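You operate a simulated robot arm through the tools that you are given. There is no shell and no other tool.

You are at the controls of a simulated robot arm. One attempt, no reset.

## Task
Stamp HELLO on the white card in red ink, then cap the pad.
Fine: the words run across the card, upright; put the stamp back.

The check looks at the end state, three seconds after you hand in, the way a careful person would. Anything else that was tipped, shoved, dropped, spilled or broken makes it a failure. Lids that push on must go on centred and level and be pressed home; caps that screw on are set level and turned clockwise until they are tight.

## Robot
A 7-joint arm with a two-finger parallel gripper on a trunk, on a base that drives. Base frame: it is fixed to the floor where the robot stands at the start and does not move with it; the origin is under the middle of the robot, x ahead of it, y to its left, z up. Units: cm, degrees, N and s.
Its first joint turns from -166.0 to 166.0 degrees. Places, roughly: teal mat [60, -50, 80]. Payload 1.57 kg.
The tool frame sits at the grasp point between the pads (the TCP): z along the fingers, y along the line on which they close. The tips reach 3 cm beyond it. Largest opening 11 cm; finger width 2.4, thickness 1.2; the body of the gripper, 4.8 by 11.2 cm, starts 7.8 cm behind the TCP.
Orientation is that of the tool frame in the base frame, as a unit quaternion [w, x, y, z]. With the fingers straight down and closing along the base's y, the tool's x points along the base's -x, its y along +y and its z along -z.

## Interface
- The arm moves only by the tool jog_arm. Its argument "steps" is one flat list of numbers, 7 for each row, row after row: the shift along the tool's x, y, z in cm, then the turn, a rotation vector about the tool's x, y, z in degrees, then the finger opening in cm, from 0 to 11. In form: [x, y, z, wx, wy, wz, jaw, x, y, z, wx, wy, wz, jaw, ...]. A call has 1 to 20 rows; each row is the pose to reach, as a shift and turn from the pose commanded when the call began, along the tool's axes at that moment. A row lasts 0.2 s, in which the tool goes at most 5 cm and 8.6 degrees; a call with a longer step from one row to the next is refused whole, and so is a gripper value outside its range. A pose out of reach is approached as far as the arm can. The call stops where the force on the tool passes 40 N (or 10 N more than at its start, if that is more) or the arm is blocked; 0.2 s more then pass. The fingers move at their own pace (about 10.8 cm/s each) and stop on an object; they squeeze with about 28 N. The grip force told is the motor's: it shows also when the fingers shut on nothing. Time passes only in rows, and 0.2 s behind the last, so rows that repeat a pose let the fingers close. The reply holds the time, the measured pose of the TCP, the force on the tool along the base axes, the opening and the grip force, in the units named above and with some noise, with the torque about the TCP (base axes, N m) and any sound that the robot's microphone picked up.
- Cameras (640 x 400 px; columns grow to the right, rows downward): "scene" is now at [45.13, 10.74, 109.75]; the picture's right is [-0.97, -0.25, 0.00], its down [-0.11, 0.42, -0.90] and it looks along [0.23, -0.87, -0.43] (base axes); focal length 281 px, centre (320, 200). "wrist" rides on the gripper at [7, 1.6, -14.1] in the tool frame; the picture's right is [-0.23, 0.97, 0.00], its down [-0.86, -0.20, -0.48] and it looks along [-0.47, -0.11, 0.88] (tool axes); focal length 222 px, centre (320, 200). There is no depth. A picture from a camera that has moved, and an enlarged one, comes with that camera's place and axes in the base frame and with its lens.
- camera(camera): a new picture of that camera. It takes no simulated time.
- slide_trunk(by): slides the trunk up (or, below 0, down) by that many cm; the arm and the scene camera ride with it, the base frame stays. It gives what a move gives, with no picture.
- roll_base(legs): drives the robot by 1 to 6 legs, each [ahead, left, turn to the left] in cm, cm and degrees, along the robot's own axes; the way and the turn of a leg run together, so that a leg with both is an arc; at most 150 cm and 180 degrees a leg. The arm and the cameras ride along, it lands a little off, and it stops where it bumps. It gives what a move gives.
- head_to(pan, tilt): turns the head with the scene camera to pan (to the left, within 103 degrees either way) and tilt (down, from -29 to 69), counted from straight ahead of the robot. It gives what a move gives.
- enlarge(camera, box): a new picture of the part [left, top, right, bottom] of that camera's present view, enlarged. It takes no simulated time.
- hand_in(): hands the job in; it is judged then, once.

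Places have to be worked out from the pictures, the camera data and where the tool is seen. Open the gripper and draw the arm clear of the work before you hand the job in, unless the task says otherwise.

The tools are called after ">>>" as name(argument=value, ...) on one line, values as JSON. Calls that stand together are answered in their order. jog_arm: Moves the arm, as the interface text tells. Its arguments: {"type":"object","properties":{"steps":{"type":"array"}},"required":["steps"]} The other tools are called the same way: slide_trunk (by) slides the trunk up or down; roll_base (legs) drives the base; head_to (pan, tilt) turns the head that bears the scene camera; camera (camera) takes a picture; enlarge (camera, box) takes an enlarged picture of a part of a camera's view; hand_in () hands the job in.

At the start:

```text
t: 0.0
ee_pos: [36.62, -45.38, 99.19]
orientation: [0.092, 0.0, 0.989, 0.112]
contact_force: [1.1, 1.3, 0.2]
wrist_torque: [0.0, -0.01, -0.01]
gripper_width: 11.02
grasp_force: 0.1
trunk travel left (down, up): [-12.0, 49.0]
robot x, y, heading: [-0.23, 0.26, 0.1]
head pan, tilt: [-75.3, 25.7]
```

scene: 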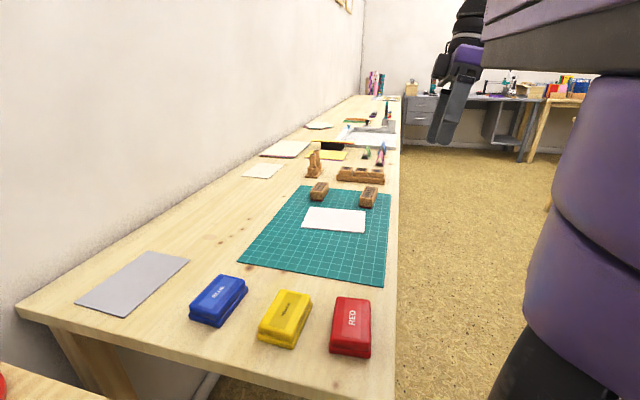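
wrist: 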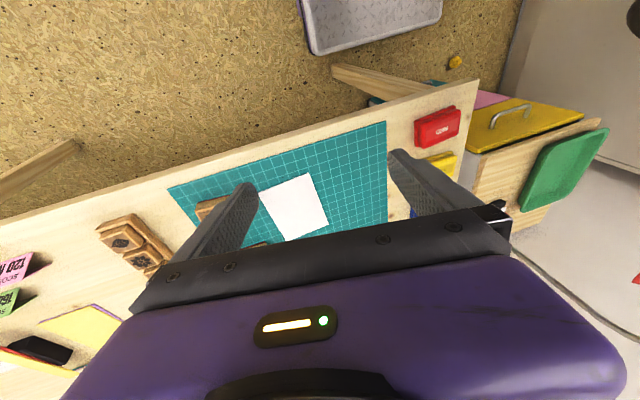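

The scene shows a bench along the robot's right with three pads (blue, yellow, red), a white card on a teal mat, and several wooden stamps. I'll enlarge the views to read the labels.

>>> enlarge(camera="scene", box=[240, 130, 400, 230])

>>> enlarge(camera="scene", box=[180, 260, 400, 398])

>>> enlarge(camera="wrist", box=[80, 100, 400, 300])

```text
4.00 times, centred on (320, 180) of scene
camera zoom: at [45.13, 10.74, 109.75], right [-0.97, -0.25, 0.0], down [-0.11, 0.42, -0.9], along [0.23, -0.87, -0.43], focal length 1125 px, centre (320, 280)
```

zoom: 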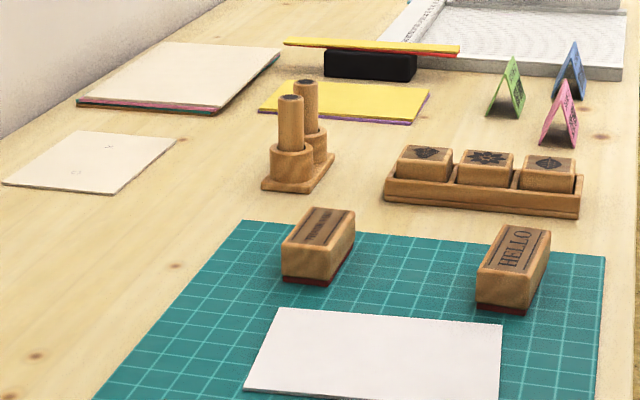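

```text
2.90 times, centred on (290, 329) of scene
camera zoom: at [45.13, 10.74, 109.75], right [-0.97, -0.25, 0.0], down [-0.11, 0.42, -0.9], along [0.23, -0.87, -0.43], focal length 815 px, centre (407, -174)
```

zoom: 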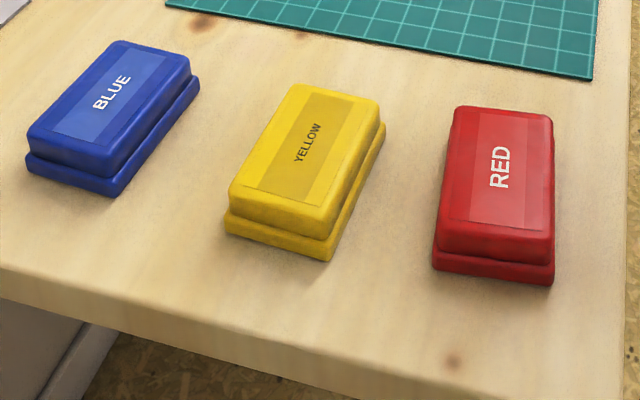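

```text
2.00 times, centred on (240, 200) of wrist
camera zoom: at [27.2, -46.79, 112.03], right [0.2, 0.94, 0.26], down [0.76, -0.32, 0.57], along [0.62, 0.08, -0.78], focal length 444 px, centre (480, 200)
```

zoom: 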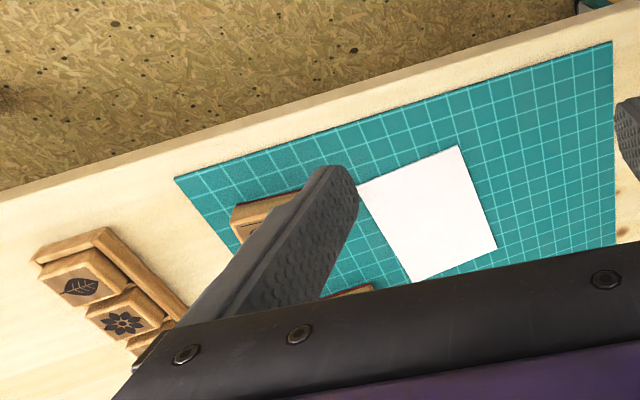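

Table height seems near z≈76–80; the red pad is near [47,-13] (too close to the axis), the card near [56,-47] and HELLO near [50,-55]. Before driving back I look around with the head for obstacles.

>>> head_to(pan=-103, tilt=35)

>>> camera(camera="scene")

>>> head_to(pan=103, tilt=35)

>>> camera(camera="scene")

>>> head_to(pan=0, tilt=40)

>>> camera(camera="scene")

```text
t: 0.9
ee_pos: [36.74, -45.43, 99.22]
orientation: [0.092, -0.001, 0.989, 0.113]
contact_force: [0.2, 0.0, -0.7]
wrist_torque: [-0.01, -0.02, 0.04]
gripper_width: 11.0
grasp_force: 0.0
trunk travel left (down, up): [-12.0, 49.0]
robot x, y, heading: [-0.18, 0.07, -0.2]
head pan, tilt: [-103.0, 35.0]
```

```text
taken
camera scene: at [40.83, 11.05, 108.29], right [-0.97, 0.22, 0.0], down [0.13, 0.56, -0.82], along [-0.18, -0.8, -0.57], focal length 281 px, centre (320, 200)
```

scene: 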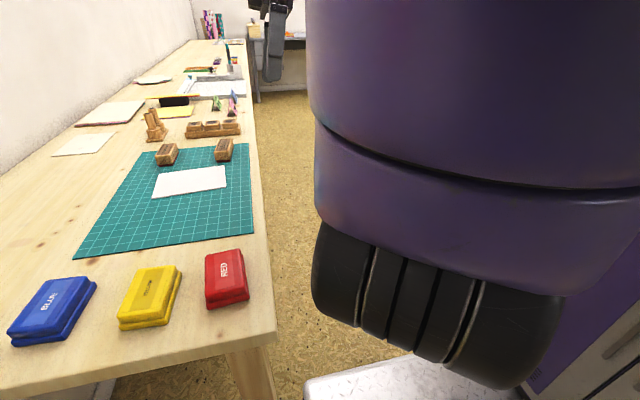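

```text
t: 3.9
ee_pos: [36.78, -45.39, 99.09]
orientation: [0.092, -0.001, 0.989, 0.114]
contact_force: [-0.3, -0.3, 0.4]
wrist_torque: [0.0, 0.01, 0.01]
gripper_width: 10.99
grasp_force: 0.1
trunk travel left (down, up): [-12.0, 49.0]
robot x, y, heading: [-0.05, 0.26, 0.1]
head pan, tilt: [103.0, 35.0]
```

```text
taken
camera scene: at [40.82, 28.22, 108.28], right [0.97, 0.22, 0.0], down [0.13, -0.56, -0.82], along [-0.18, 0.8, -0.57], focal length 281 px, centre (320, 200)
```

scene: 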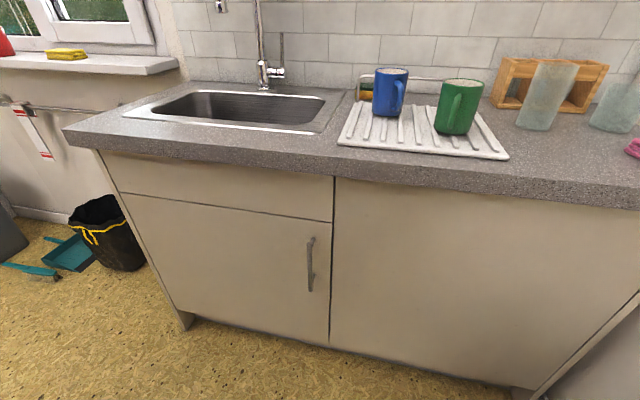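

```text
t: 5.7
ee_pos: [36.69, -45.43, 99.17]
orientation: [0.092, -0.001, 0.989, 0.114]
contact_force: [-1.0, -0.3, 0.7]
wrist_torque: [0.0, -0.02, 0.02]
gripper_width: 10.99
grasp_force: 0.0
trunk travel left (down, up): [-12.0, 49.0]
robot x, y, heading: [-0.28, 0.3, -0.2]
head pan, tilt: [0.0, 40.0]
```

```text
taken
camera scene: at [51.3, 19.64, 107.53], right [0.0, -1.0, 0.0], down [-0.64, 0.0, -0.77], along [0.77, 0.0, -0.64], focal length 281 px, centre (320, 200)
```

scene: 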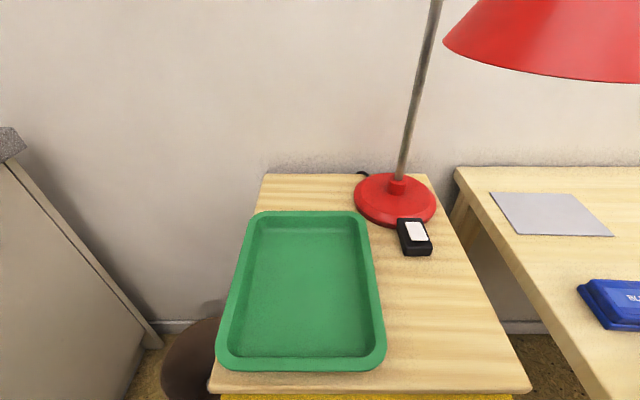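

Left-rear floor is visibly clear (bin and dustpan are >100 cm away), and the right side is clear. The red pad is only ~49 cm from the axis, so I back off 16 cm and shift 12 cm right.

>>> roll_base(legs=[[-16, 0, 0], [0, -12, 0]])

>>> head_to(pan=-60, tilt=40)

>>> camera(camera="scene")

>>> camera(camera="wrist")

```text
t: 8.0
ee_pos: [20.94, -57.67, 99.19]
orientation: [0.092, -0.001, 0.989, 0.114]
contact_force: [-0.7, 0.0, 0.6]
wrist_torque: [0.02, -0.02, 0.02]
gripper_width: 10.99
grasp_force: 0.1
trunk travel left (down, up): [-12.0, 49.0]
robot x, y, heading: [-16.13, -11.99, 0.2]
head pan, tilt: [0.0, 40.0]
```

```text
t: 9.3
ee_pos: [20.83, -57.56, 99.09]
orientation: [0.092, -0.002, 0.989, 0.114]
contact_force: [-0.7, -0.2, -0.1]
wrist_torque: [-0.02, 0.03, 0.01]
gripper_width: 11.01
grasp_force: 0.0
trunk travel left (down, up): [-12.0, 49.0]
robot x, y, heading: [-16.12, -12.33, 0.1]
head pan, tilt: [-60.0, 40.0]
```

```text
taken
camera scene: at [31.07, 0.18, 107.53], right [-0.87, -0.5, 0.0], down [-0.32, 0.56, -0.77], along [0.38, -0.66, -0.64], focal length 281 px, centre (320, 200)
```

scene: 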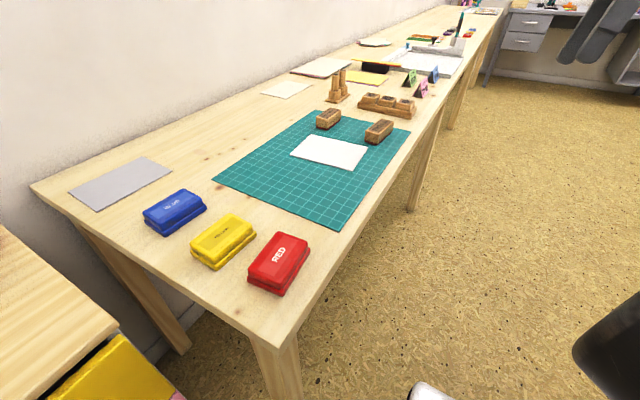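

```text
taken
camera wrist: at [11.27, -58.93, 111.95], right [0.2, 0.94, 0.26], down [0.76, -0.32, 0.57], along [0.62, 0.08, -0.78], focal length 222 px, centre (320, 200)
```

wrist: 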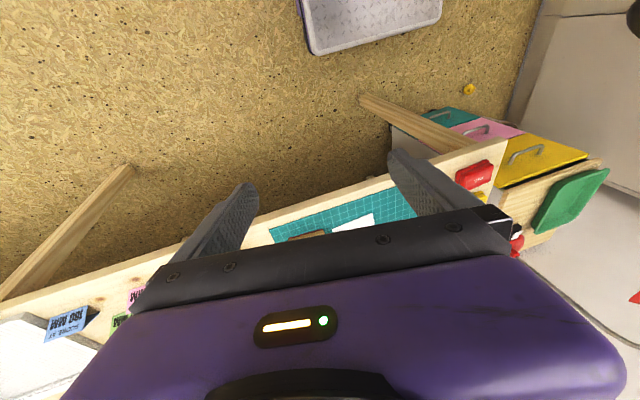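

Base is now at about [-16,-12]. I enlarge parts of the new view to measure the mat, card, stamps and pads accurately.

>>> enlarge(camera="scene", box=[270, 80, 430, 180])

>>> enlarge(camera="scene", box=[170, 200, 330, 300])

>>> enlarge(camera="scene", box=[240, 40, 400, 140])

```text
4.00 times, centred on (350, 130) of scene
camera zoom: at [31.07, 0.18, 107.53], right [-0.87, -0.5, 0.0], down [-0.32, 0.56, -0.77], along [0.38, -0.66, -0.64], focal length 1125 px, centre (200, 480)
```

zoom: 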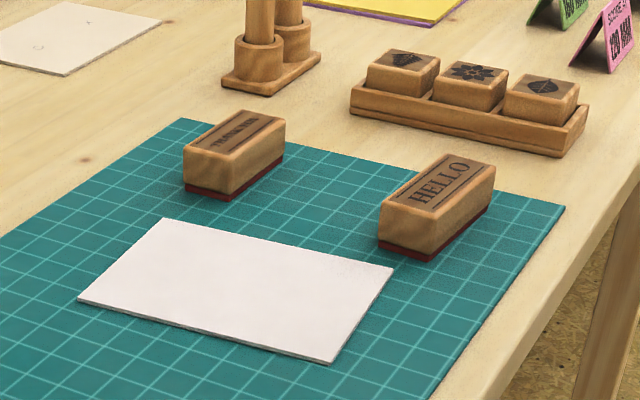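

```text
4.00 times, centred on (250, 250) of scene
camera zoom: at [31.07, 0.18, 107.53], right [-0.87, -0.5, 0.0], down [-0.32, 0.56, -0.77], along [0.38, -0.66, -0.64], focal length 1125 px, centre (600, 0)
```

zoom: 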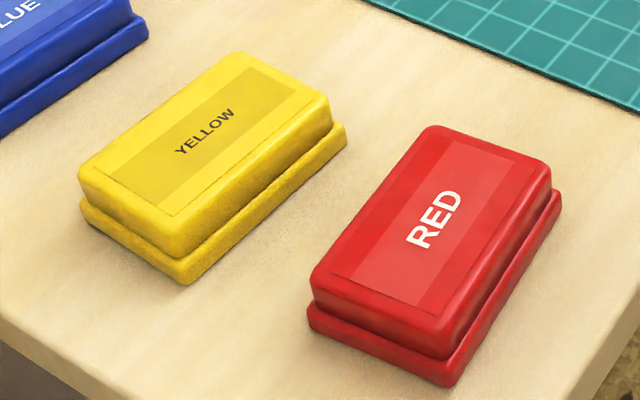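

```text
4.00 times, centred on (320, 90) of scene
camera zoom: at [31.07, 0.18, 107.53], right [-0.87, -0.5, 0.0], down [-0.32, 0.56, -0.77], along [0.38, -0.66, -0.64], focal length 1125 px, centre (320, 640)
```

zoom: 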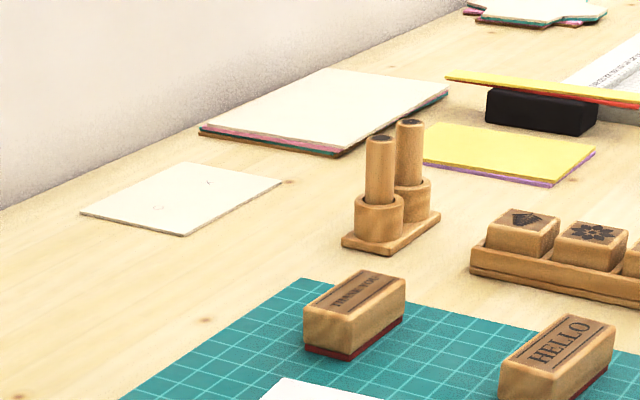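

Triangulation gives table z≈74.8, card centre ≈[57.2,-49.5] (≈14.8×10.5, turned ~5.5°), HELLO stamp ≈[50,-61.5] (text along −y, top toward +x), red pad ≈[48,-18.5]. I move the tool to a survey pose above the red pad, pointing straight down, closing along x.

>>> jog_arm(steps=[-2.18, 2.92, 1.45, 1.54, -0.16, 7.45, 11, -4.36, 5.85, 2.91, 3.08, -0.32, 14.9, 11, -6.53, 8.77, 4.36, 4.63, -0.47, 22.35, 11, -8.71, 11.69, 5.81, 6.17, -0.63, 29.8, 11, -10.89, 14.62, 7.27, 7.71, -0.79, 37.25, 11, -13.07, 17.54, 8.72, 9.25, -0.95, 44.7, 11, -15.24, 20.46, 10.17, 10.79, -1.11, 52.15, 11, -17.42, 23.39, 11.63, 12.33, -1.27, 59.6, 11, -19.6, 26.31, 13.08, 13.88, -1.43, 67.05, 11, -21.78, 29.23, 14.53, 15.42, -1.58, 74.5, 11, -23.95, 32.16, 15.99, 16.96, -1.74, 81.95, 11, -26.13, 35.08, 17.44, 18.5, -1.9, 89.4, 11])

>>> camera(camera="wrist")

>>> camera(camera="scene")

```text
t: 11.9
ee_pos: [48.78, -20.2, 94.12]
orientation: [-0.027, 0.71, 0.704, 0.016]
contact_force: [0.6, 0.6, 0.3]
wrist_torque: [0.02, -0.03, 0.01]
gripper_width: 11.0
grasp_force: 0.1
trunk travel left (down, up): [-12.0, 49.0]
robot x, y, heading: [-16.09, -12.37, -0.1]
head pan, tilt: [-60.0, 40.0]
```

```text
taken
camera wrist: at [50.58, -14.14, 108.81], right [0.97, -0.24, -0.03], down [-0.2, -0.88, 0.43], along [-0.13, -0.41, -0.9], focal length 222 px, centre (320, 200)
```

wrist: 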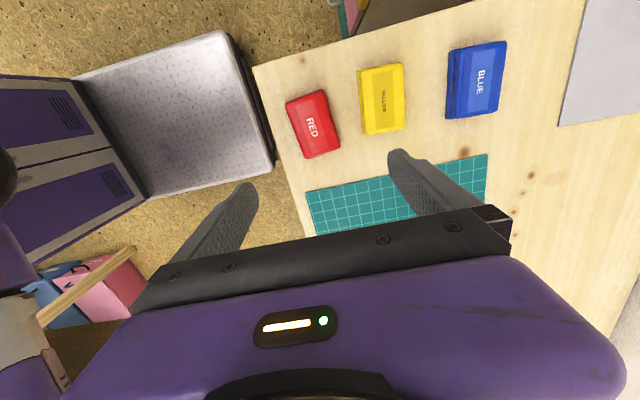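

```text
taken
camera scene: at [31.05, 0.14, 107.54], right [-0.87, -0.5, 0.0], down [-0.32, 0.56, -0.77], along [0.38, -0.66, -0.64], focal length 281 px, centre (320, 200)
```

scene: 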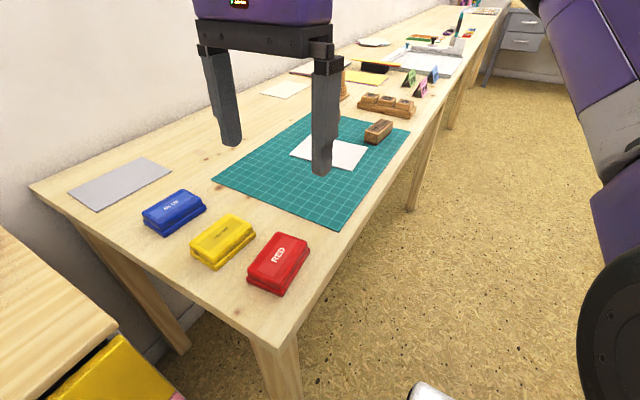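

The wrist camera sees the red pad well. I hold a moment for the arm to settle and enlarge the pad area.

>>> jog_arm(steps=[0, 0, 0, 0, 0, 0, 11, 0, 0, 0, 0, 0, 0, 11])

>>> enlarge(camera="wrist", box=[260, 70, 420, 170])

```text
t: 12.5
ee_pos: [48.67, -20.12, 94.13]
orientation: [-0.026, 0.709, 0.705, 0.016]
contact_force: [0.6, 0.3, -0.7]
wrist_torque: [-0.01, 0.0, 0.0]
gripper_width: 10.98
grasp_force: 0.1
trunk travel left (down, up): [-12.0, 49.0]
robot x, y, heading: [-15.94, -12.25, -0.2]
head pan, tilt: [-60.0, 40.0]
```

```text
4.00 times, centred on (340, 120) of wrist
camera zoom: at [50.59, -13.96, 108.83], right [0.97, -0.23, -0.03], down [-0.2, -0.88, 0.43], along [-0.12, -0.41, -0.9], focal length 888 px, centre (240, 520)
```

zoom: 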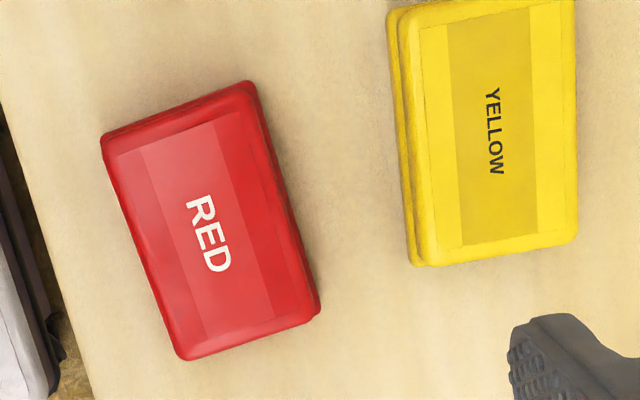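

Red lid: top ≈5.0×7.5 cm, centre ≈[48.0,-17.4], turned ≈5.3°, top near z≈78. I correct the tool tilt, align to that yaw and come to z≈88 over it.

>>> jog_arm(steps=[0.77, -0.21, 2.09, -0.22, -1.15, -1.87, 11, 1.55, -0.42, 4.18, -0.43, -2.29, -3.75, 11, 2.32, -0.63, 6.27, -0.65, -3.44, -5.62, 11, 2.32, -0.63, 6.27, -0.65, -3.44, -5.62, 11])

>>> camera(camera="wrist")

>>> enlarge(camera="scene", box=[190, 160, 350, 300])

```text
t: 13.5
ee_pos: [48.19, -17.67, 88.79]
orientation: [0.025, 0.671, 0.741, -0.017]
contact_force: [0.6, -0.4, 0.3]
wrist_torque: [0.03, 0.06, 0.01]
gripper_width: 11.0
grasp_force: 0.2
trunk travel left (down, up): [-12.0, 49.0]
robot x, y, heading: [-15.85, -12.02, 0.1]
head pan, tilt: [-60.0, 40.0]
```

```text
taken
camera wrist: at [48.78, -9.57, 102.73], right [0.99, -0.13, 0.02], down [-0.12, -0.84, 0.53], along [-0.05, -0.53, -0.85], focal length 222 px, centre (320, 200)
```

wrist: 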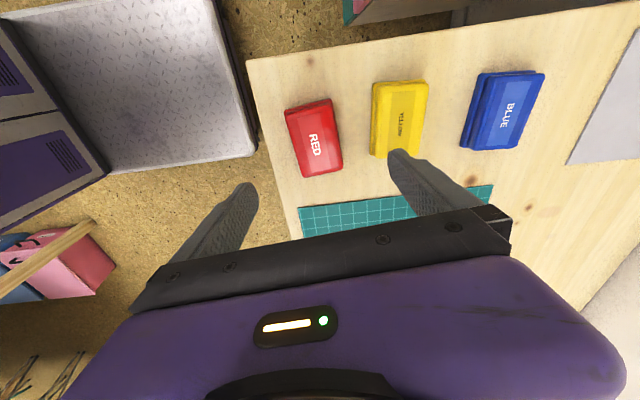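

```text
2.86 times, centred on (270, 230) of scene
camera zoom: at [31.07, 0.18, 107.53], right [-0.87, -0.5, 0.0], down [-0.32, 0.56, -0.77], along [0.38, -0.66, -0.64], focal length 803 px, centre (463, 114)
```

zoom: 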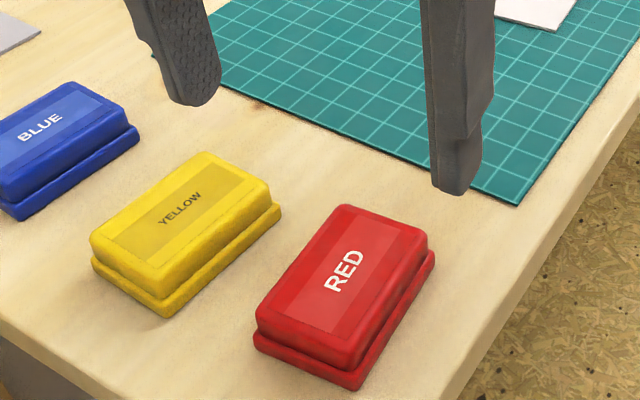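

The arm now tracks its commanded pose exactly, so the tilt was over-corrected (3.4° the other way). I rotate it back upright and re-image the pad.

>>> jog_arm(steps=[0, 0, 0, 0.49, 3.46, 0.32, 11, 0, 0, 0, 0.49, 3.46, 0.32, 11])

>>> camera(camera="wrist")

>>> enlarge(camera="wrist", box=[260, 80, 420, 180])

```text
t: 14.1
ee_pos: [48.19, -17.58, 89.0]
orientation: [-0.001, 0.673, 0.74, 0.001]
contact_force: [-0.6, 0.2, 0.4]
wrist_torque: [0.03, -0.03, -0.02]
gripper_width: 10.97
grasp_force: 0.1
trunk travel left (down, up): [-12.0, 49.0]
robot x, y, heading: [-15.98, -12.43, 0.2]
head pan, tilt: [-60.0, 40.0]
```

```text
taken
camera wrist: at [49.05, -10.4, 103.17], right [0.99, -0.13, 0.0], down [-0.12, -0.87, 0.48], along [-0.06, -0.47, -0.88], focal length 222 px, centre (320, 200)
```

wrist: 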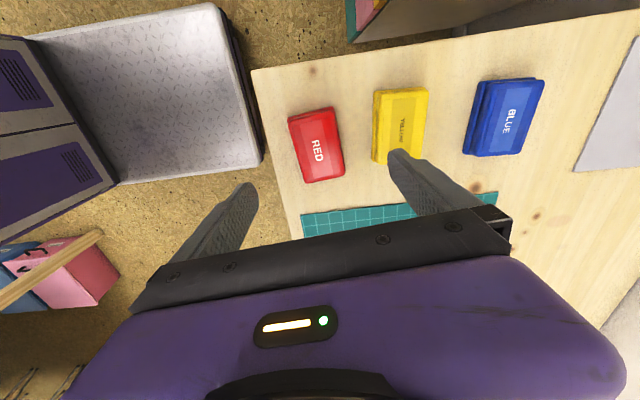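

```text
4.00 times, centred on (340, 130) of wrist
camera zoom: at [49.05, -10.4, 103.17], right [0.99, -0.13, 0.0], down [-0.12, -0.87, 0.48], along [-0.06, -0.47, -0.88], focal length 888 px, centre (240, 480)
```

zoom: 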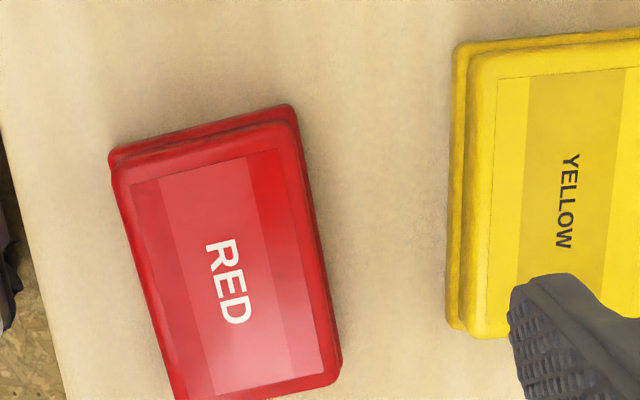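

The tool is upright with yaw 5.3°. Label corners put the lid centre ≈0.3 cm toward −x from the TCP axis; I shift, narrow to 8 cm and descend to z≈82 for a check before grasping.

>>> jog_arm(steps=[0, -0.3, 2, 0, 0, 0, 8, 0, -0.3, 4, 0, 0, 0, 8, 0, -0.3, 6, 0, 0, 0, 8, 0, -0.3, 7, 0, 0, 0, 8, 0, -0.3, 7, 0, 0, 0, 8])

>>> camera(camera="wrist")

>>> enlarge(camera="scene", box=[200, 180, 360, 300])

```text
t: 15.3
ee_pos: [47.91, -17.57, 81.77]
orientation: [0.0, 0.673, 0.739, 0.0]
contact_force: [0.5, 0.4, -0.1]
wrist_torque: [-0.04, 0.02, 0.02]
gripper_width: 7.98
grasp_force: 0.1
trunk travel left (down, up): [-12.0, 49.0]
robot x, y, heading: [-15.85, -11.96, -0.0]
head pan, tilt: [-60.0, 40.0]
```

```text
taken
camera wrist: at [48.76, -10.41, 96.15], right [0.99, -0.13, 0.0], down [-0.12, -0.87, 0.48], along [-0.06, -0.47, -0.88], focal length 222 px, centre (320, 200)
```

wrist: 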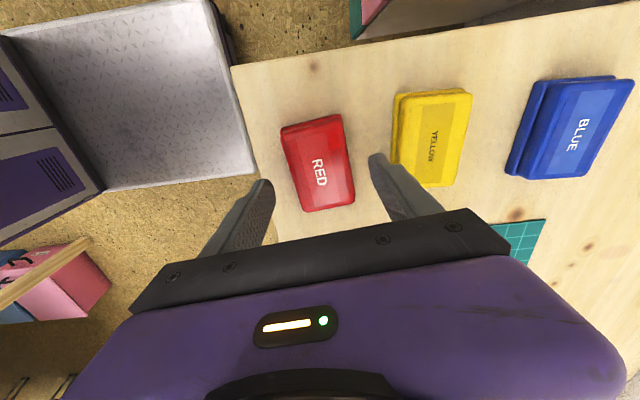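

```text
3.33 times, centred on (280, 240) of scene
camera zoom: at [31.07, 0.18, 107.53], right [-0.87, -0.5, 0.0], down [-0.32, 0.56, -0.77], along [0.38, -0.66, -0.64], focal length 937 px, centre (453, 67)
```

zoom: 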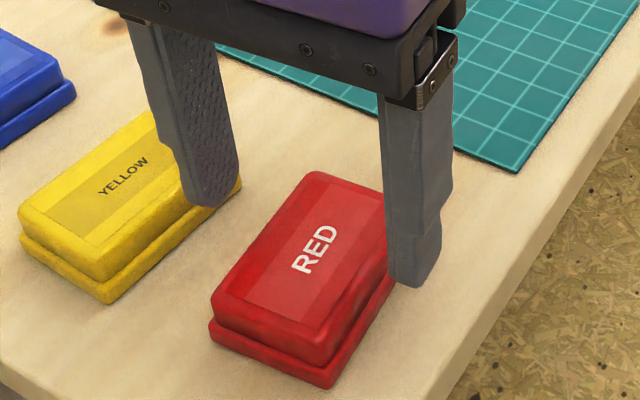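

The lid looks slightly toward +y of the finger line. I enlarge the wrist view to measure it exactly.

>>> enlarge(camera="wrist", box=[240, 100, 400, 220])

```text
3.33 times, centred on (320, 160) of wrist
camera zoom: at [48.76, -10.41, 96.15], right [0.99, -0.13, 0.0], down [-0.12, -0.87, 0.48], along [-0.06, -0.47, -0.88], focal length 740 px, centre (320, 333)
```

zoom: 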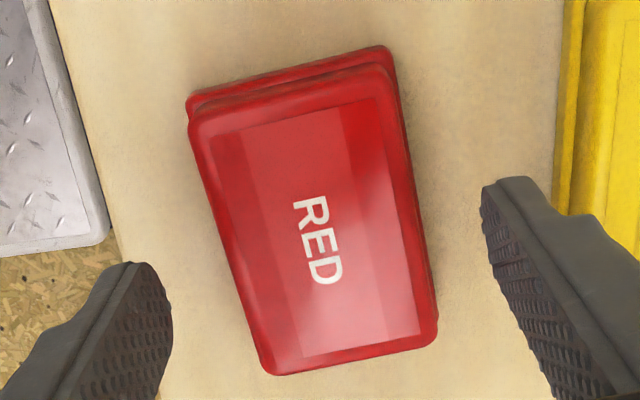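

Label centre computes to [47.84,-17.48], matching the TCP [47.8,-17.5]. I descend so the tips reach z≈76.5 (just above the base flange) and close on the lid.

>>> jog_arm(steps=[0, 0, 1.2, 0, 0, 0, 8, 0, 0, 2.2, 0, 0, 0, 8, 0, 0, 2.2, 0, 0, 0, 6.5, 0, 0, 2.2, 0, 0, 0, 5, 0, 0, 2.2, 0, 0, 0, 4, 0, 0, 2.2, 0, 0, 0, 4, 0, 0, 2.2, 0, 0, 0, 4])

>>> camera(camera="wrist")

>>> enlarge(camera="scene", box=[200, 180, 360, 300])

```text
t: 16.9
ee_pos: [47.89, -17.47, 79.57]
orientation: [-0.001, 0.674, 0.739, 0.0]
contact_force: [1.4, 0.1, -1.2]
wrist_torque: [-0.01, -0.02, -0.02]
gripper_width: 5.09
grasp_force: 27.3
trunk travel left (down, up): [-12.0, 49.0]
robot x, y, heading: [-16.21, -12.22, 0.2]
head pan, tilt: [-60.0, 40.0]
heard: snap
```

```text
taken
camera wrist: at [48.75, -10.42, 93.93], right [0.99, -0.14, 0.0], down [-0.12, -0.87, 0.48], along [-0.06, -0.47, -0.88], focal length 222 px, centre (320, 200)
```

wrist: 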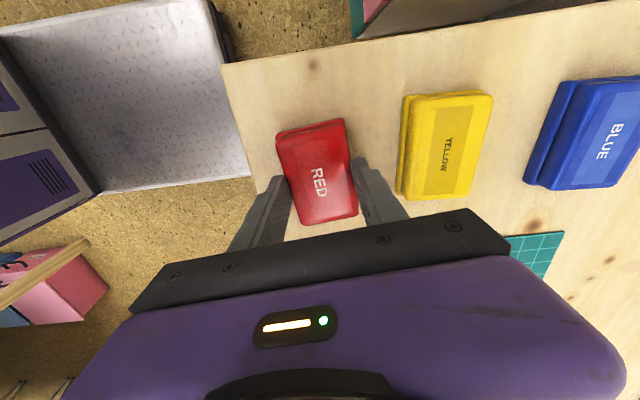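

```text
3.33 times, centred on (280, 240) of scene
camera zoom: at [31.07, 0.18, 107.53], right [-0.87, -0.5, 0.0], down [-0.32, 0.56, -0.77], along [0.38, -0.66, -0.64], focal length 937 px, centre (453, 67)
```

zoom: 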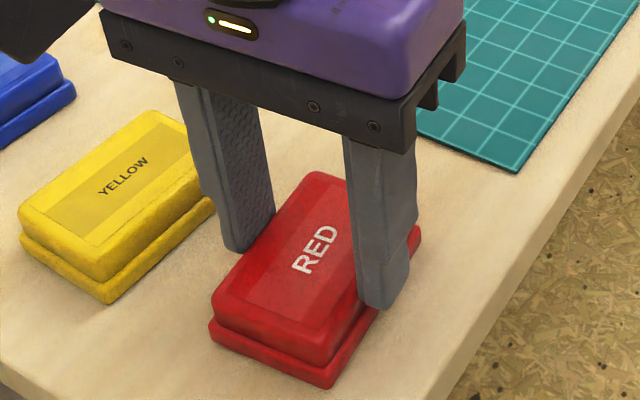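

The fingers hold the lid at 5.09 cm width with 27 N, and a snap was heard. I lift slowly by 1.5 cm and look whether only the lid comes up.

>>> jog_arm(steps=[0, 0, -0.3, 0, 0, 0, 4, 0, 0, -0.6, 0, 0, 0, 4, 0, 0, -1.0, 0, 0, 0, 4, 0, 0, -1.5, 0, 0, 0, 4, 0, 0, -1.5, 0, 0, 0, 4])

>>> enlarge(camera="scene", box=[200, 180, 360, 300])

>>> camera(camera="wrist")

```text
t: 18.1
ee_pos: [47.86, -17.56, 81.12]
orientation: [0.0, 0.674, 0.739, 0.0]
contact_force: [0.7, 0.0, -0.3]
wrist_torque: [-0.01, -0.01, -0.04]
gripper_width: 5.08
grasp_force: 27.8
trunk travel left (down, up): [-12.0, 49.0]
robot x, y, heading: [-15.73, -12.2, -0.2]
head pan, tilt: [-60.0, 40.0]
```

```text
3.33 times, centred on (280, 240) of scene
camera zoom: at [31.07, 0.18, 107.53], right [-0.87, -0.5, 0.0], down [-0.32, 0.56, -0.77], along [0.38, -0.66, -0.64], focal length 937 px, centre (453, 67)
```

zoom: 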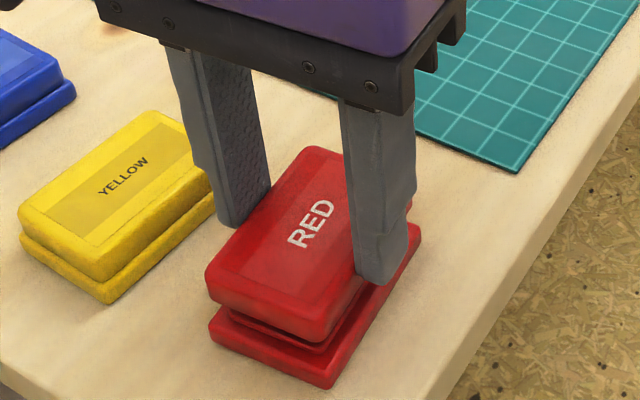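

```text
taken
camera wrist: at [48.77, -10.43, 95.48], right [0.99, -0.13, 0.0], down [-0.12, -0.87, 0.48], along [-0.06, -0.47, -0.88], focal length 222 px, centre (320, 200)
```

wrist: 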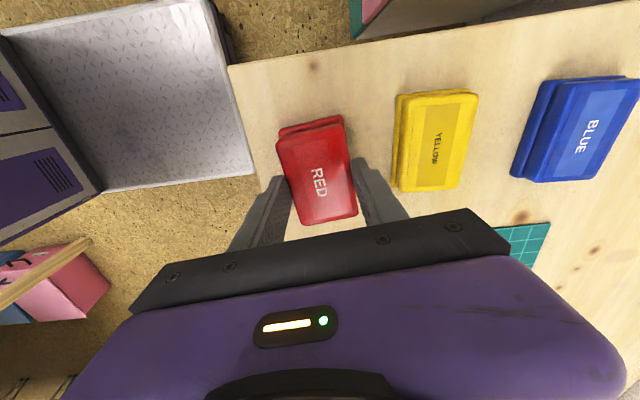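

Only the lid came up; the base stays put. I carry the lid over to the empty near part of the mat around [60,-35.5], staying above the pads.

>>> jog_arm(steps=[0, 0, -2.5, 0, 0, 0, 4, 0, 0, -5, 0, 0, 0, 4, -3.8, 2.08, -5, 0, 0, 0, 4, -7.6, 4.16, -5, 0, 0, 0, 4, -11.4, 6.23, -5, 0, 0, 0, 4, -15.2, 8.31, -5, 0, 0, 0, 4, -19.04, 10.39, -5, 0, 0, 0, 4, -19.04, 10.39, -2.5, 0, 0, 0, 4, -19.04, 10.39, 0, 0, 0, 0, 4, -19.04, 10.39, 0.5, 0, 0, 0, 4, -19.04, 10.39, 0.5, 0, 0, 0, 4])

>>> camera(camera="wrist")

>>> camera(camera="scene")

```text
t: 20.5
ee_pos: [60.08, -35.6, 80.63]
orientation: [0.0, 0.673, 0.74, 0.0]
contact_force: [0.2, 0.0, -0.3]
wrist_torque: [-0.04, 0.03, -0.03]
gripper_width: 5.12
grasp_force: 28.0
trunk travel left (down, up): [-12.0, 49.0]
robot x, y, heading: [-16.05, -12.43, 0.2]
head pan, tilt: [-60.0, 40.0]
```

```text
taken
camera wrist: at [60.9, -28.42, 94.88], right [0.99, -0.14, 0.0], down [-0.12, -0.87, 0.48], along [-0.06, -0.47, -0.88], focal length 222 px, centre (320, 200)
```

wrist: 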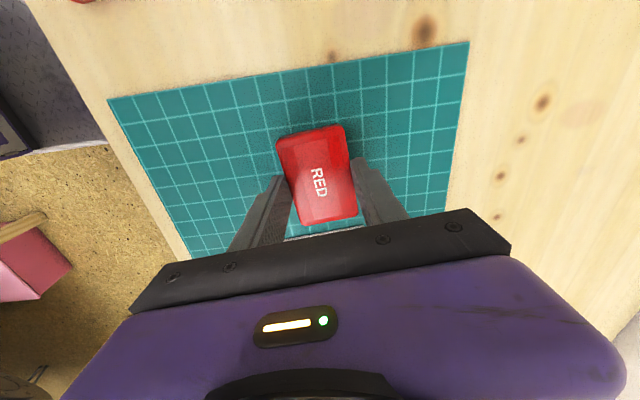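

```text
taken
camera scene: at [31.07, 0.17, 107.53], right [-0.87, -0.5, 0.0], down [-0.32, 0.56, -0.77], along [0.38, -0.66, -0.64], focal length 281 px, centre (320, 200)
```

scene: 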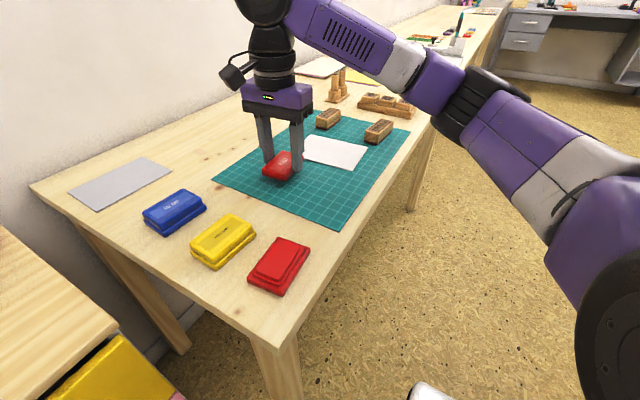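

The lid is held above the mat with clearance. I zoom in on the lid's height over the mat and on the open pad.

>>> enlarge(camera="scene", box=[220, 120, 380, 220])

>>> enlarge(camera="scene", box=[230, 220, 330, 300])

```text
4.00 times, centred on (300, 170) of scene
camera zoom: at [31.07, 0.17, 107.53], right [-0.87, -0.5, 0.0], down [-0.32, 0.56, -0.77], along [0.38, -0.66, -0.64], focal length 1125 px, centre (400, 320)
```

zoom: 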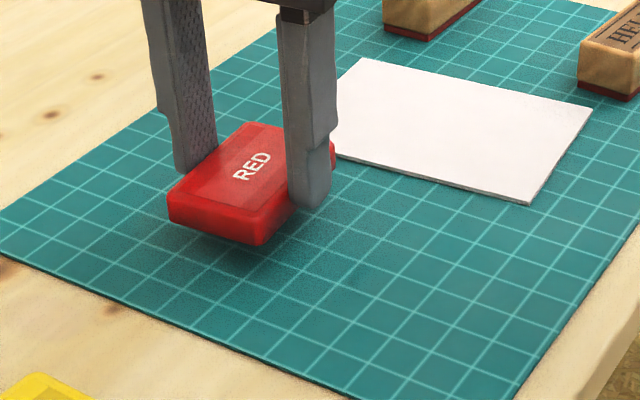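

```text
5.00 times, centred on (280, 260) of scene
camera zoom: at [31.07, 0.17, 107.53], right [-0.87, -0.5, 0.0], down [-0.32, 0.56, -0.77], along [0.38, -0.66, -0.64], focal length 1406 px, centre (520, -100)
```

zoom: 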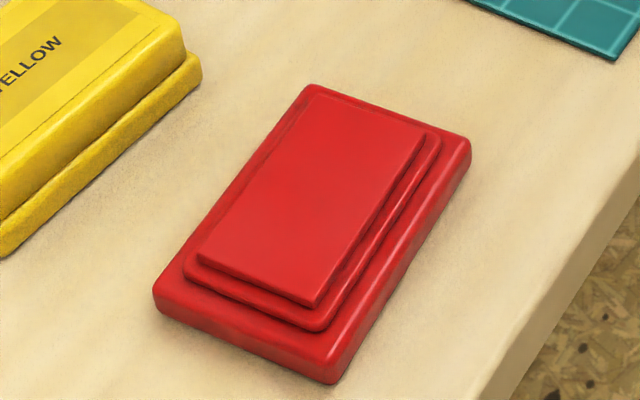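

The open pad shows a raised ink cushion inside the lip. I lower the lid 1.5 cm, then feel for contact in small steps.

>>> jog_arm(steps=[0, 0, 0.75, 0, 0, 0, 4, 0, 0, 1.5, 0, 0, 0, 4, 0, 0, 1.5, 0, 0, 0, 4])

>>> jog_arm(steps=[0, 0, 0.15, 0, 0, 0, 4, 0, 0, 0.3, 0, 0, 0, 4, 0, 0, 0.3, 0, 0, 0, 4])

>>> enlarge(camera="scene", box=[230, 130, 330, 200])

```text
t: 21.3
ee_pos: [60.09, -35.57, 79.03]
orientation: [-0.001, 0.673, 0.74, 0.001]
contact_force: [-0.1, -0.7, -0.4]
wrist_torque: [0.01, 0.01, -0.01]
gripper_width: 5.1
grasp_force: 27.9
trunk travel left (down, up): [-12.0, 49.0]
robot x, y, heading: [-15.79, -12.41, 0.1]
head pan, tilt: [-60.0, 40.0]
```

```text
t: 22.1
ee_pos: [60.01, -35.6, 78.81]
orientation: [-0.001, 0.673, 0.74, 0.0]
contact_force: [-0.8, 0.3, -0.8]
wrist_torque: [-0.02, 0.01, -0.01]
gripper_width: 5.09
grasp_force: 27.7
trunk travel left (down, up): [-12.0, 49.0]
robot x, y, heading: [-16.06, -11.79, -0.0]
head pan, tilt: [-60.0, 40.0]
```

```text
5.71 times, centred on (280, 165) of scene
camera zoom: at [31.07, 0.18, 107.53], right [-0.87, -0.5, 0.0], down [-0.32, 0.56, -0.77], along [0.38, -0.66, -0.64], focal length 1607 px, centre (549, 400)
```

zoom: 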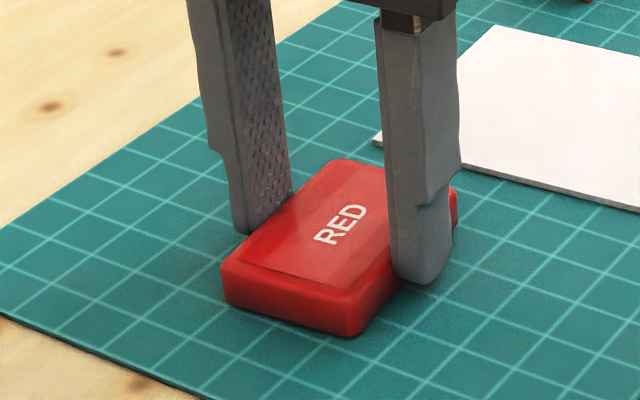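

Still no contact at TCP z≈78.8, though the lid is very near the mat. I continue in small steps.

>>> jog_arm(steps=[0, 0, 0.1, 0, 0, 0, 4, 0, 0, 0.2, 0, 0, 0, 4, 0, 0, 0.2, 0, 0, 0, 4])

>>> jog_arm(steps=[0, 0, 0.1, 0, 0, 0, 4, 0, 0, 0.2, 0, 0, 0, 4, 0, 0, 0.2, 0, 0, 0, 4])

>>> enlarge(camera="scene", box=[230, 130, 330, 200])

```text
t: 22.9
ee_pos: [60.01, -35.64, 78.72]
orientation: [0.0, 0.673, 0.74, 0.0]
contact_force: [-2.6, 0.3, 3.0]
wrist_torque: [0.03, 0.09, 0.0]
gripper_width: 5.07
grasp_force: 27.7
trunk travel left (down, up): [-12.0, 49.0]
robot x, y, heading: [-16.21, -12.13, 0.1]
head pan, tilt: [-60.0, 40.0]
```

```text
t: 23.7
ee_pos: [60.04, -35.66, 78.61]
orientation: [0.001, 0.673, 0.74, 0.0]
contact_force: [-0.2, 1.1, 27.8]
wrist_torque: [0.12, 0.11, 0.01]
gripper_width: 5.1
grasp_force: 28.2
trunk travel left (down, up): [-12.0, 49.0]
robot x, y, heading: [-16.13, -12.39, -0.1]
head pan, tilt: [-60.0, 40.0]
```

```text
5.71 times, centred on (280, 165) of scene
camera zoom: at [31.01, 0.2, 107.58], right [-0.87, -0.5, 0.0], down [-0.32, 0.56, -0.77], along [0.38, -0.66, -0.64], focal length 1607 px, centre (549, 400)
```

zoom: 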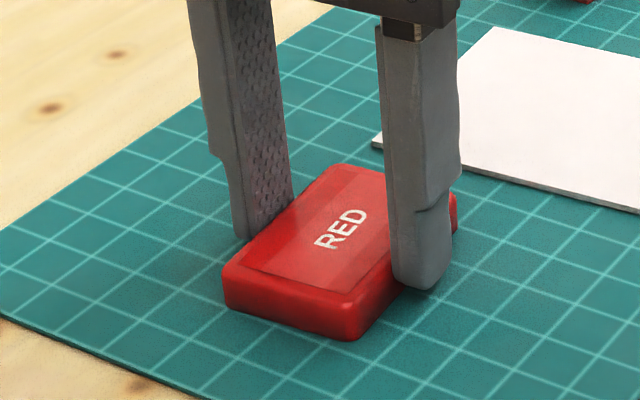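

Contact is made (28 N pushing). I relax upward 0.2 cm, open, and rise clear.

>>> jog_arm(steps=[0, 0, -0.2, 0, 0, 0, 4, 0, 0, -0.2, 0, 0, 0, 4.8, 0, 0, -0.2, 0, 0, 0, 6.5, 0, 0, -0.2, 0, 0, 0, 7.5, 0, 0, -0.2, 0, 0, 0, 7.5, 0, 0, -2.5, 0, 0, 0, 7.5, 0, 0, -6.5, 0, 0, 0, 7.5, 0, 0, -10.5, 0, 0, 0, 7.5, 0, 0, -10.5, 0, 0, 0, 7.5])

>>> camera(camera="wrist")

>>> enlarge(camera="scene", box=[220, 90, 420, 230])

```text
t: 25.7
ee_pos: [59.99, -35.61, 89.02]
orientation: [-0.001, 0.673, 0.74, 0.0]
contact_force: [1.0, 0.0, -0.6]
wrist_torque: [0.0, -0.02, -0.02]
gripper_width: 7.49
grasp_force: 0.0
trunk travel left (down, up): [-12.0, 49.0]
robot x, y, heading: [-15.72, -11.95, 0.2]
head pan, tilt: [-60.0, 40.0]
```

```text
taken
camera wrist: at [60.87, -28.42, 103.33], right [0.99, -0.13, 0.0], down [-0.12, -0.87, 0.48], along [-0.06, -0.47, -0.88], focal length 222 px, centre (320, 200)
```

wrist: 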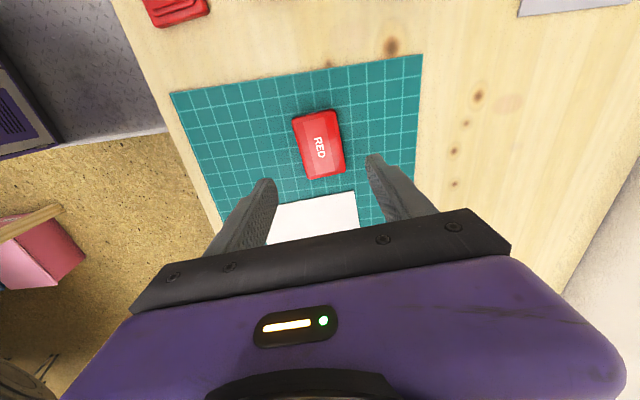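

```text
2.86 times, centred on (320, 160) of scene
camera zoom: at [31.07, 0.18, 107.52], right [-0.87, -0.5, 0.0], down [-0.32, 0.56, -0.77], along [0.38, -0.66, -0.64], focal length 803 px, centre (320, 314)
```

zoom: 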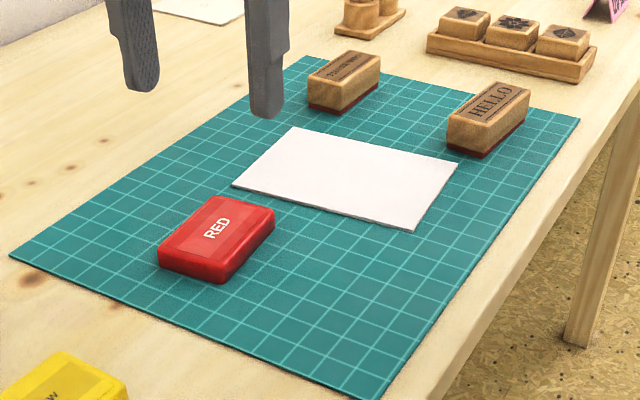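

The lid sits on the mat at about [60,-35.6]. Next I move high over to the HELLO stamp for a close look.

>>> jog_arm(steps=[-4.06, -2.05, 0, 0, 0, 0, 7.5, -8.12, -4.1, 0, 0, 0, 0, 7.5, -12.18, -6.15, 0, 0, 0, 0, 7.5, -16.25, -8.2, 0, 0, 0, 0, 7.5, -20.31, -10.25, 0, 0, 0, 0, 7.5, -24.37, -12.3, 0, 0, 0, 0, 7.5, -24.37, -12.3, 0, 0, 0, 0, 7.5])

>>> camera(camera="wrist")

>>> enlarge(camera="wrist", box=[240, 80, 400, 180])

```text
t: 27.3
ee_pos: [49.96, -61.08, 88.96]
orientation: [0.0, 0.673, 0.74, 0.0]
contact_force: [0.3, 0.4, -0.7]
wrist_torque: [-0.01, -0.03, -0.02]
gripper_width: 7.5
grasp_force: 0.0
trunk travel left (down, up): [-12.0, 49.0]
robot x, y, heading: [-15.77, -11.66, 0.1]
head pan, tilt: [-60.0, 40.0]
```

```text
taken
camera wrist: at [50.87, -53.9, 103.25], right [0.99, -0.13, 0.0], down [-0.12, -0.87, 0.48], along [-0.06, -0.47, -0.88], focal length 222 px, centre (320, 200)
```

wrist: 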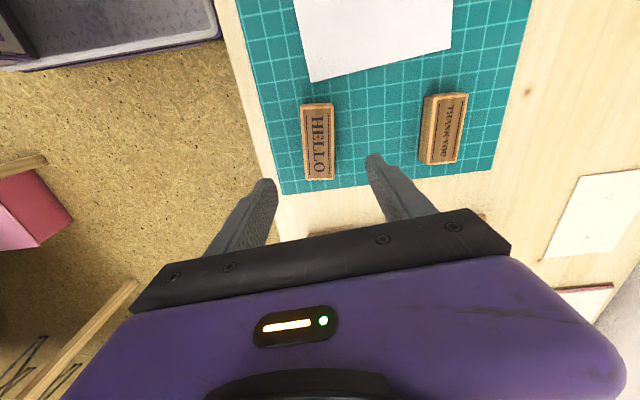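

```text
4.00 times, centred on (320, 130) of wrist
camera zoom: at [50.87, -53.9, 103.25], right [0.99, -0.13, 0.0], down [-0.12, -0.87, 0.48], along [-0.06, -0.47, -0.88], focal length 888 px, centre (320, 480)
```

zoom: 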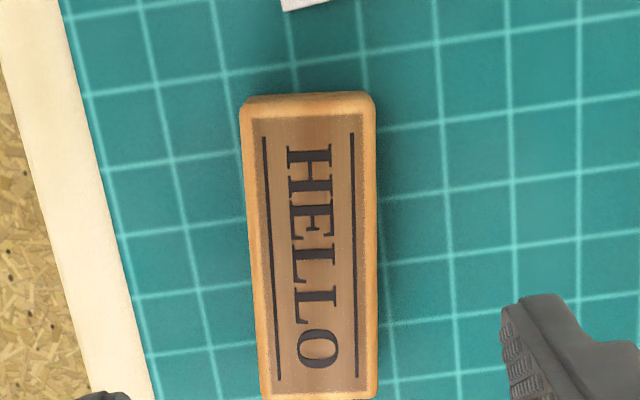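

HELLO's label lines give a stamp yaw of −5.4°, centre ≈[49.77,-60.5], top z≈78.4, block ≈3.5×8.4 cm. I rotate the tool to match (10.7°), shift, and descend to z≈84 for a re-check.

>>> jog_arm(steps=[0.17, -0.03, 1, 0, 0, 3.6, 7, 0.34, -0.07, 2, 0, 0, 7.2, 7, 0.51, -0.1, 3.5, 0, 0, 10.7, 7, 0.51, -0.1, 5, 0, 0, 10.7, 7, 0.51, -0.1, 5, 0, 0, 10.7, 7])

>>> camera(camera="wrist")

>>> enlarge(camera="wrist", box=[240, 80, 400, 200])

```text
t: 28.5
ee_pos: [50.02, -60.56, 84.03]
orientation: [-0.001, 0.739, 0.674, 0.001]
contact_force: [0.3, 0.6, -1.3]
wrist_torque: [0.0, 0.02, 0.01]
gripper_width: 6.99
grasp_force: 0.0
trunk travel left (down, up): [-12.0, 49.0]
robot x, y, heading: [-16.04, -12.07, 0.4]
head pan, tilt: [-60.0, 40.0]
```

```text
taken
camera wrist: at [52.13, -53.65, 98.25], right [0.95, -0.32, 0.0], down [-0.28, -0.83, 0.48], along [-0.15, -0.45, -0.88], focal length 222 px, centre (320, 200)
```

wrist: 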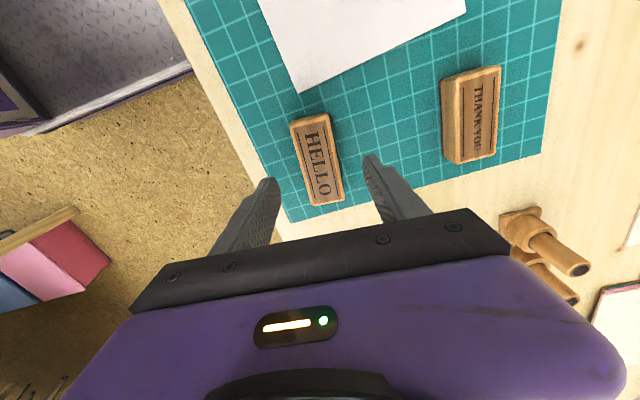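

```text
3.33 times, centred on (320, 140) of wrist
camera zoom: at [52.13, -53.65, 98.25], right [0.95, -0.32, 0.0], down [-0.28, -0.83, 0.48], along [-0.15, -0.45, -0.88], focal length 740 px, centre (320, 400)
```

zoom: 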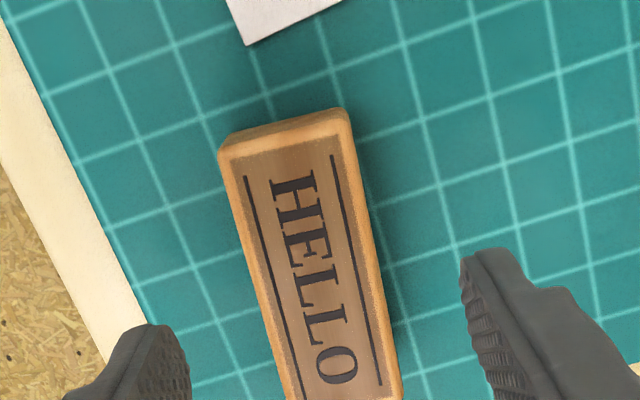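

Stamp centre now [49.78,-60.56] vs TCP [49.89,-60.47]: I nudge 0.1 cm, descend so the tips are ~0.9 cm above the mat, and close on the wood.

>>> jog_arm(steps=[-0.1, -0.1, 1.5, 0, 0, 0, 6, -0.1, -0.1, 3, 0, 0, 0, 6, -0.1, -0.1, 4.3, 0, 0, 0, 6, -0.1, -0.1, 5.1, 0, 0, 0, 6, -0.1, -0.1, 5.1, 0, 0, 0, 5, -0.1, -0.1, 5.1, 0, 0, 0, 4.2, -0.1, -0.1, 5.1, 0, 0, 0, 3.4, -0.1, -0.1, 5.1, 0, 0, 0, 2.5, -0.1, -0.1, 5.1, 0, 0, 0, 2.5, -0.1, -0.1, 5.1, 0, 0, 0, 2.5])

>>> camera(camera="wrist")

>>> enlarge(camera="scene", box=[300, 90, 420, 165])

```text
t: 30.7
ee_pos: [49.73, -60.51, 78.79]
orientation: [-0.001, 0.739, 0.673, 0.002]
contact_force: [-0.7, -0.2, -0.1]
wrist_torque: [-0.05, 0.0, 0.01]
gripper_width: 3.52
grasp_force: 28.0
trunk travel left (down, up): [-12.0, 49.0]
robot x, y, heading: [-16.07, -12.35, -0.2]
head pan, tilt: [-60.0, 40.0]
```

```text
taken
camera wrist: at [51.93, -53.76, 93.11], right [0.95, -0.32, 0.0], down [-0.28, -0.83, 0.48], along [-0.15, -0.45, -0.88], focal length 222 px, centre (320, 200)
```

wrist: 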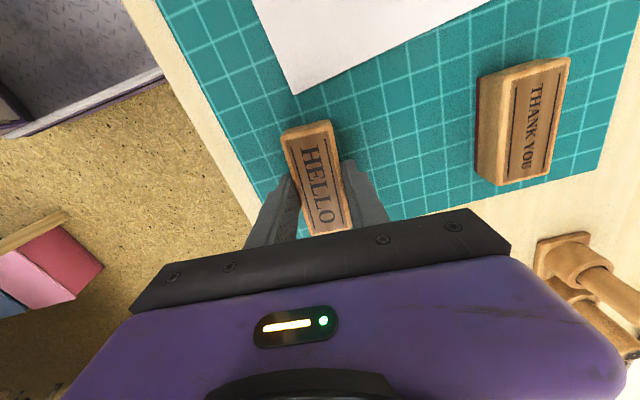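

```text
5.33 times, centred on (360, 128) of scene
camera zoom: at [31.07, 0.18, 107.53], right [-0.87, -0.5, 0.0], down [-0.32, 0.56, -0.77], along [0.38, -0.66, -0.64], focal length 1500 px, centre (107, 587)
```

zoom: 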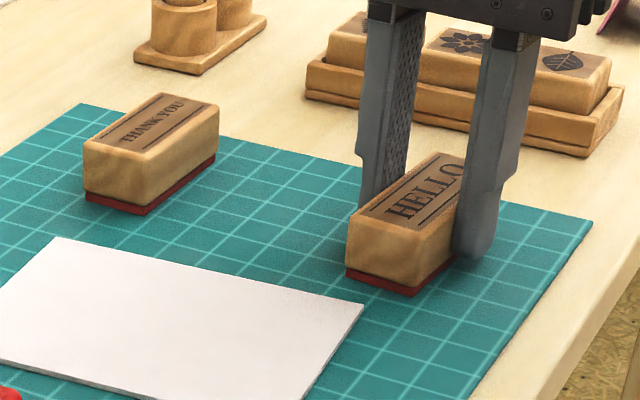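

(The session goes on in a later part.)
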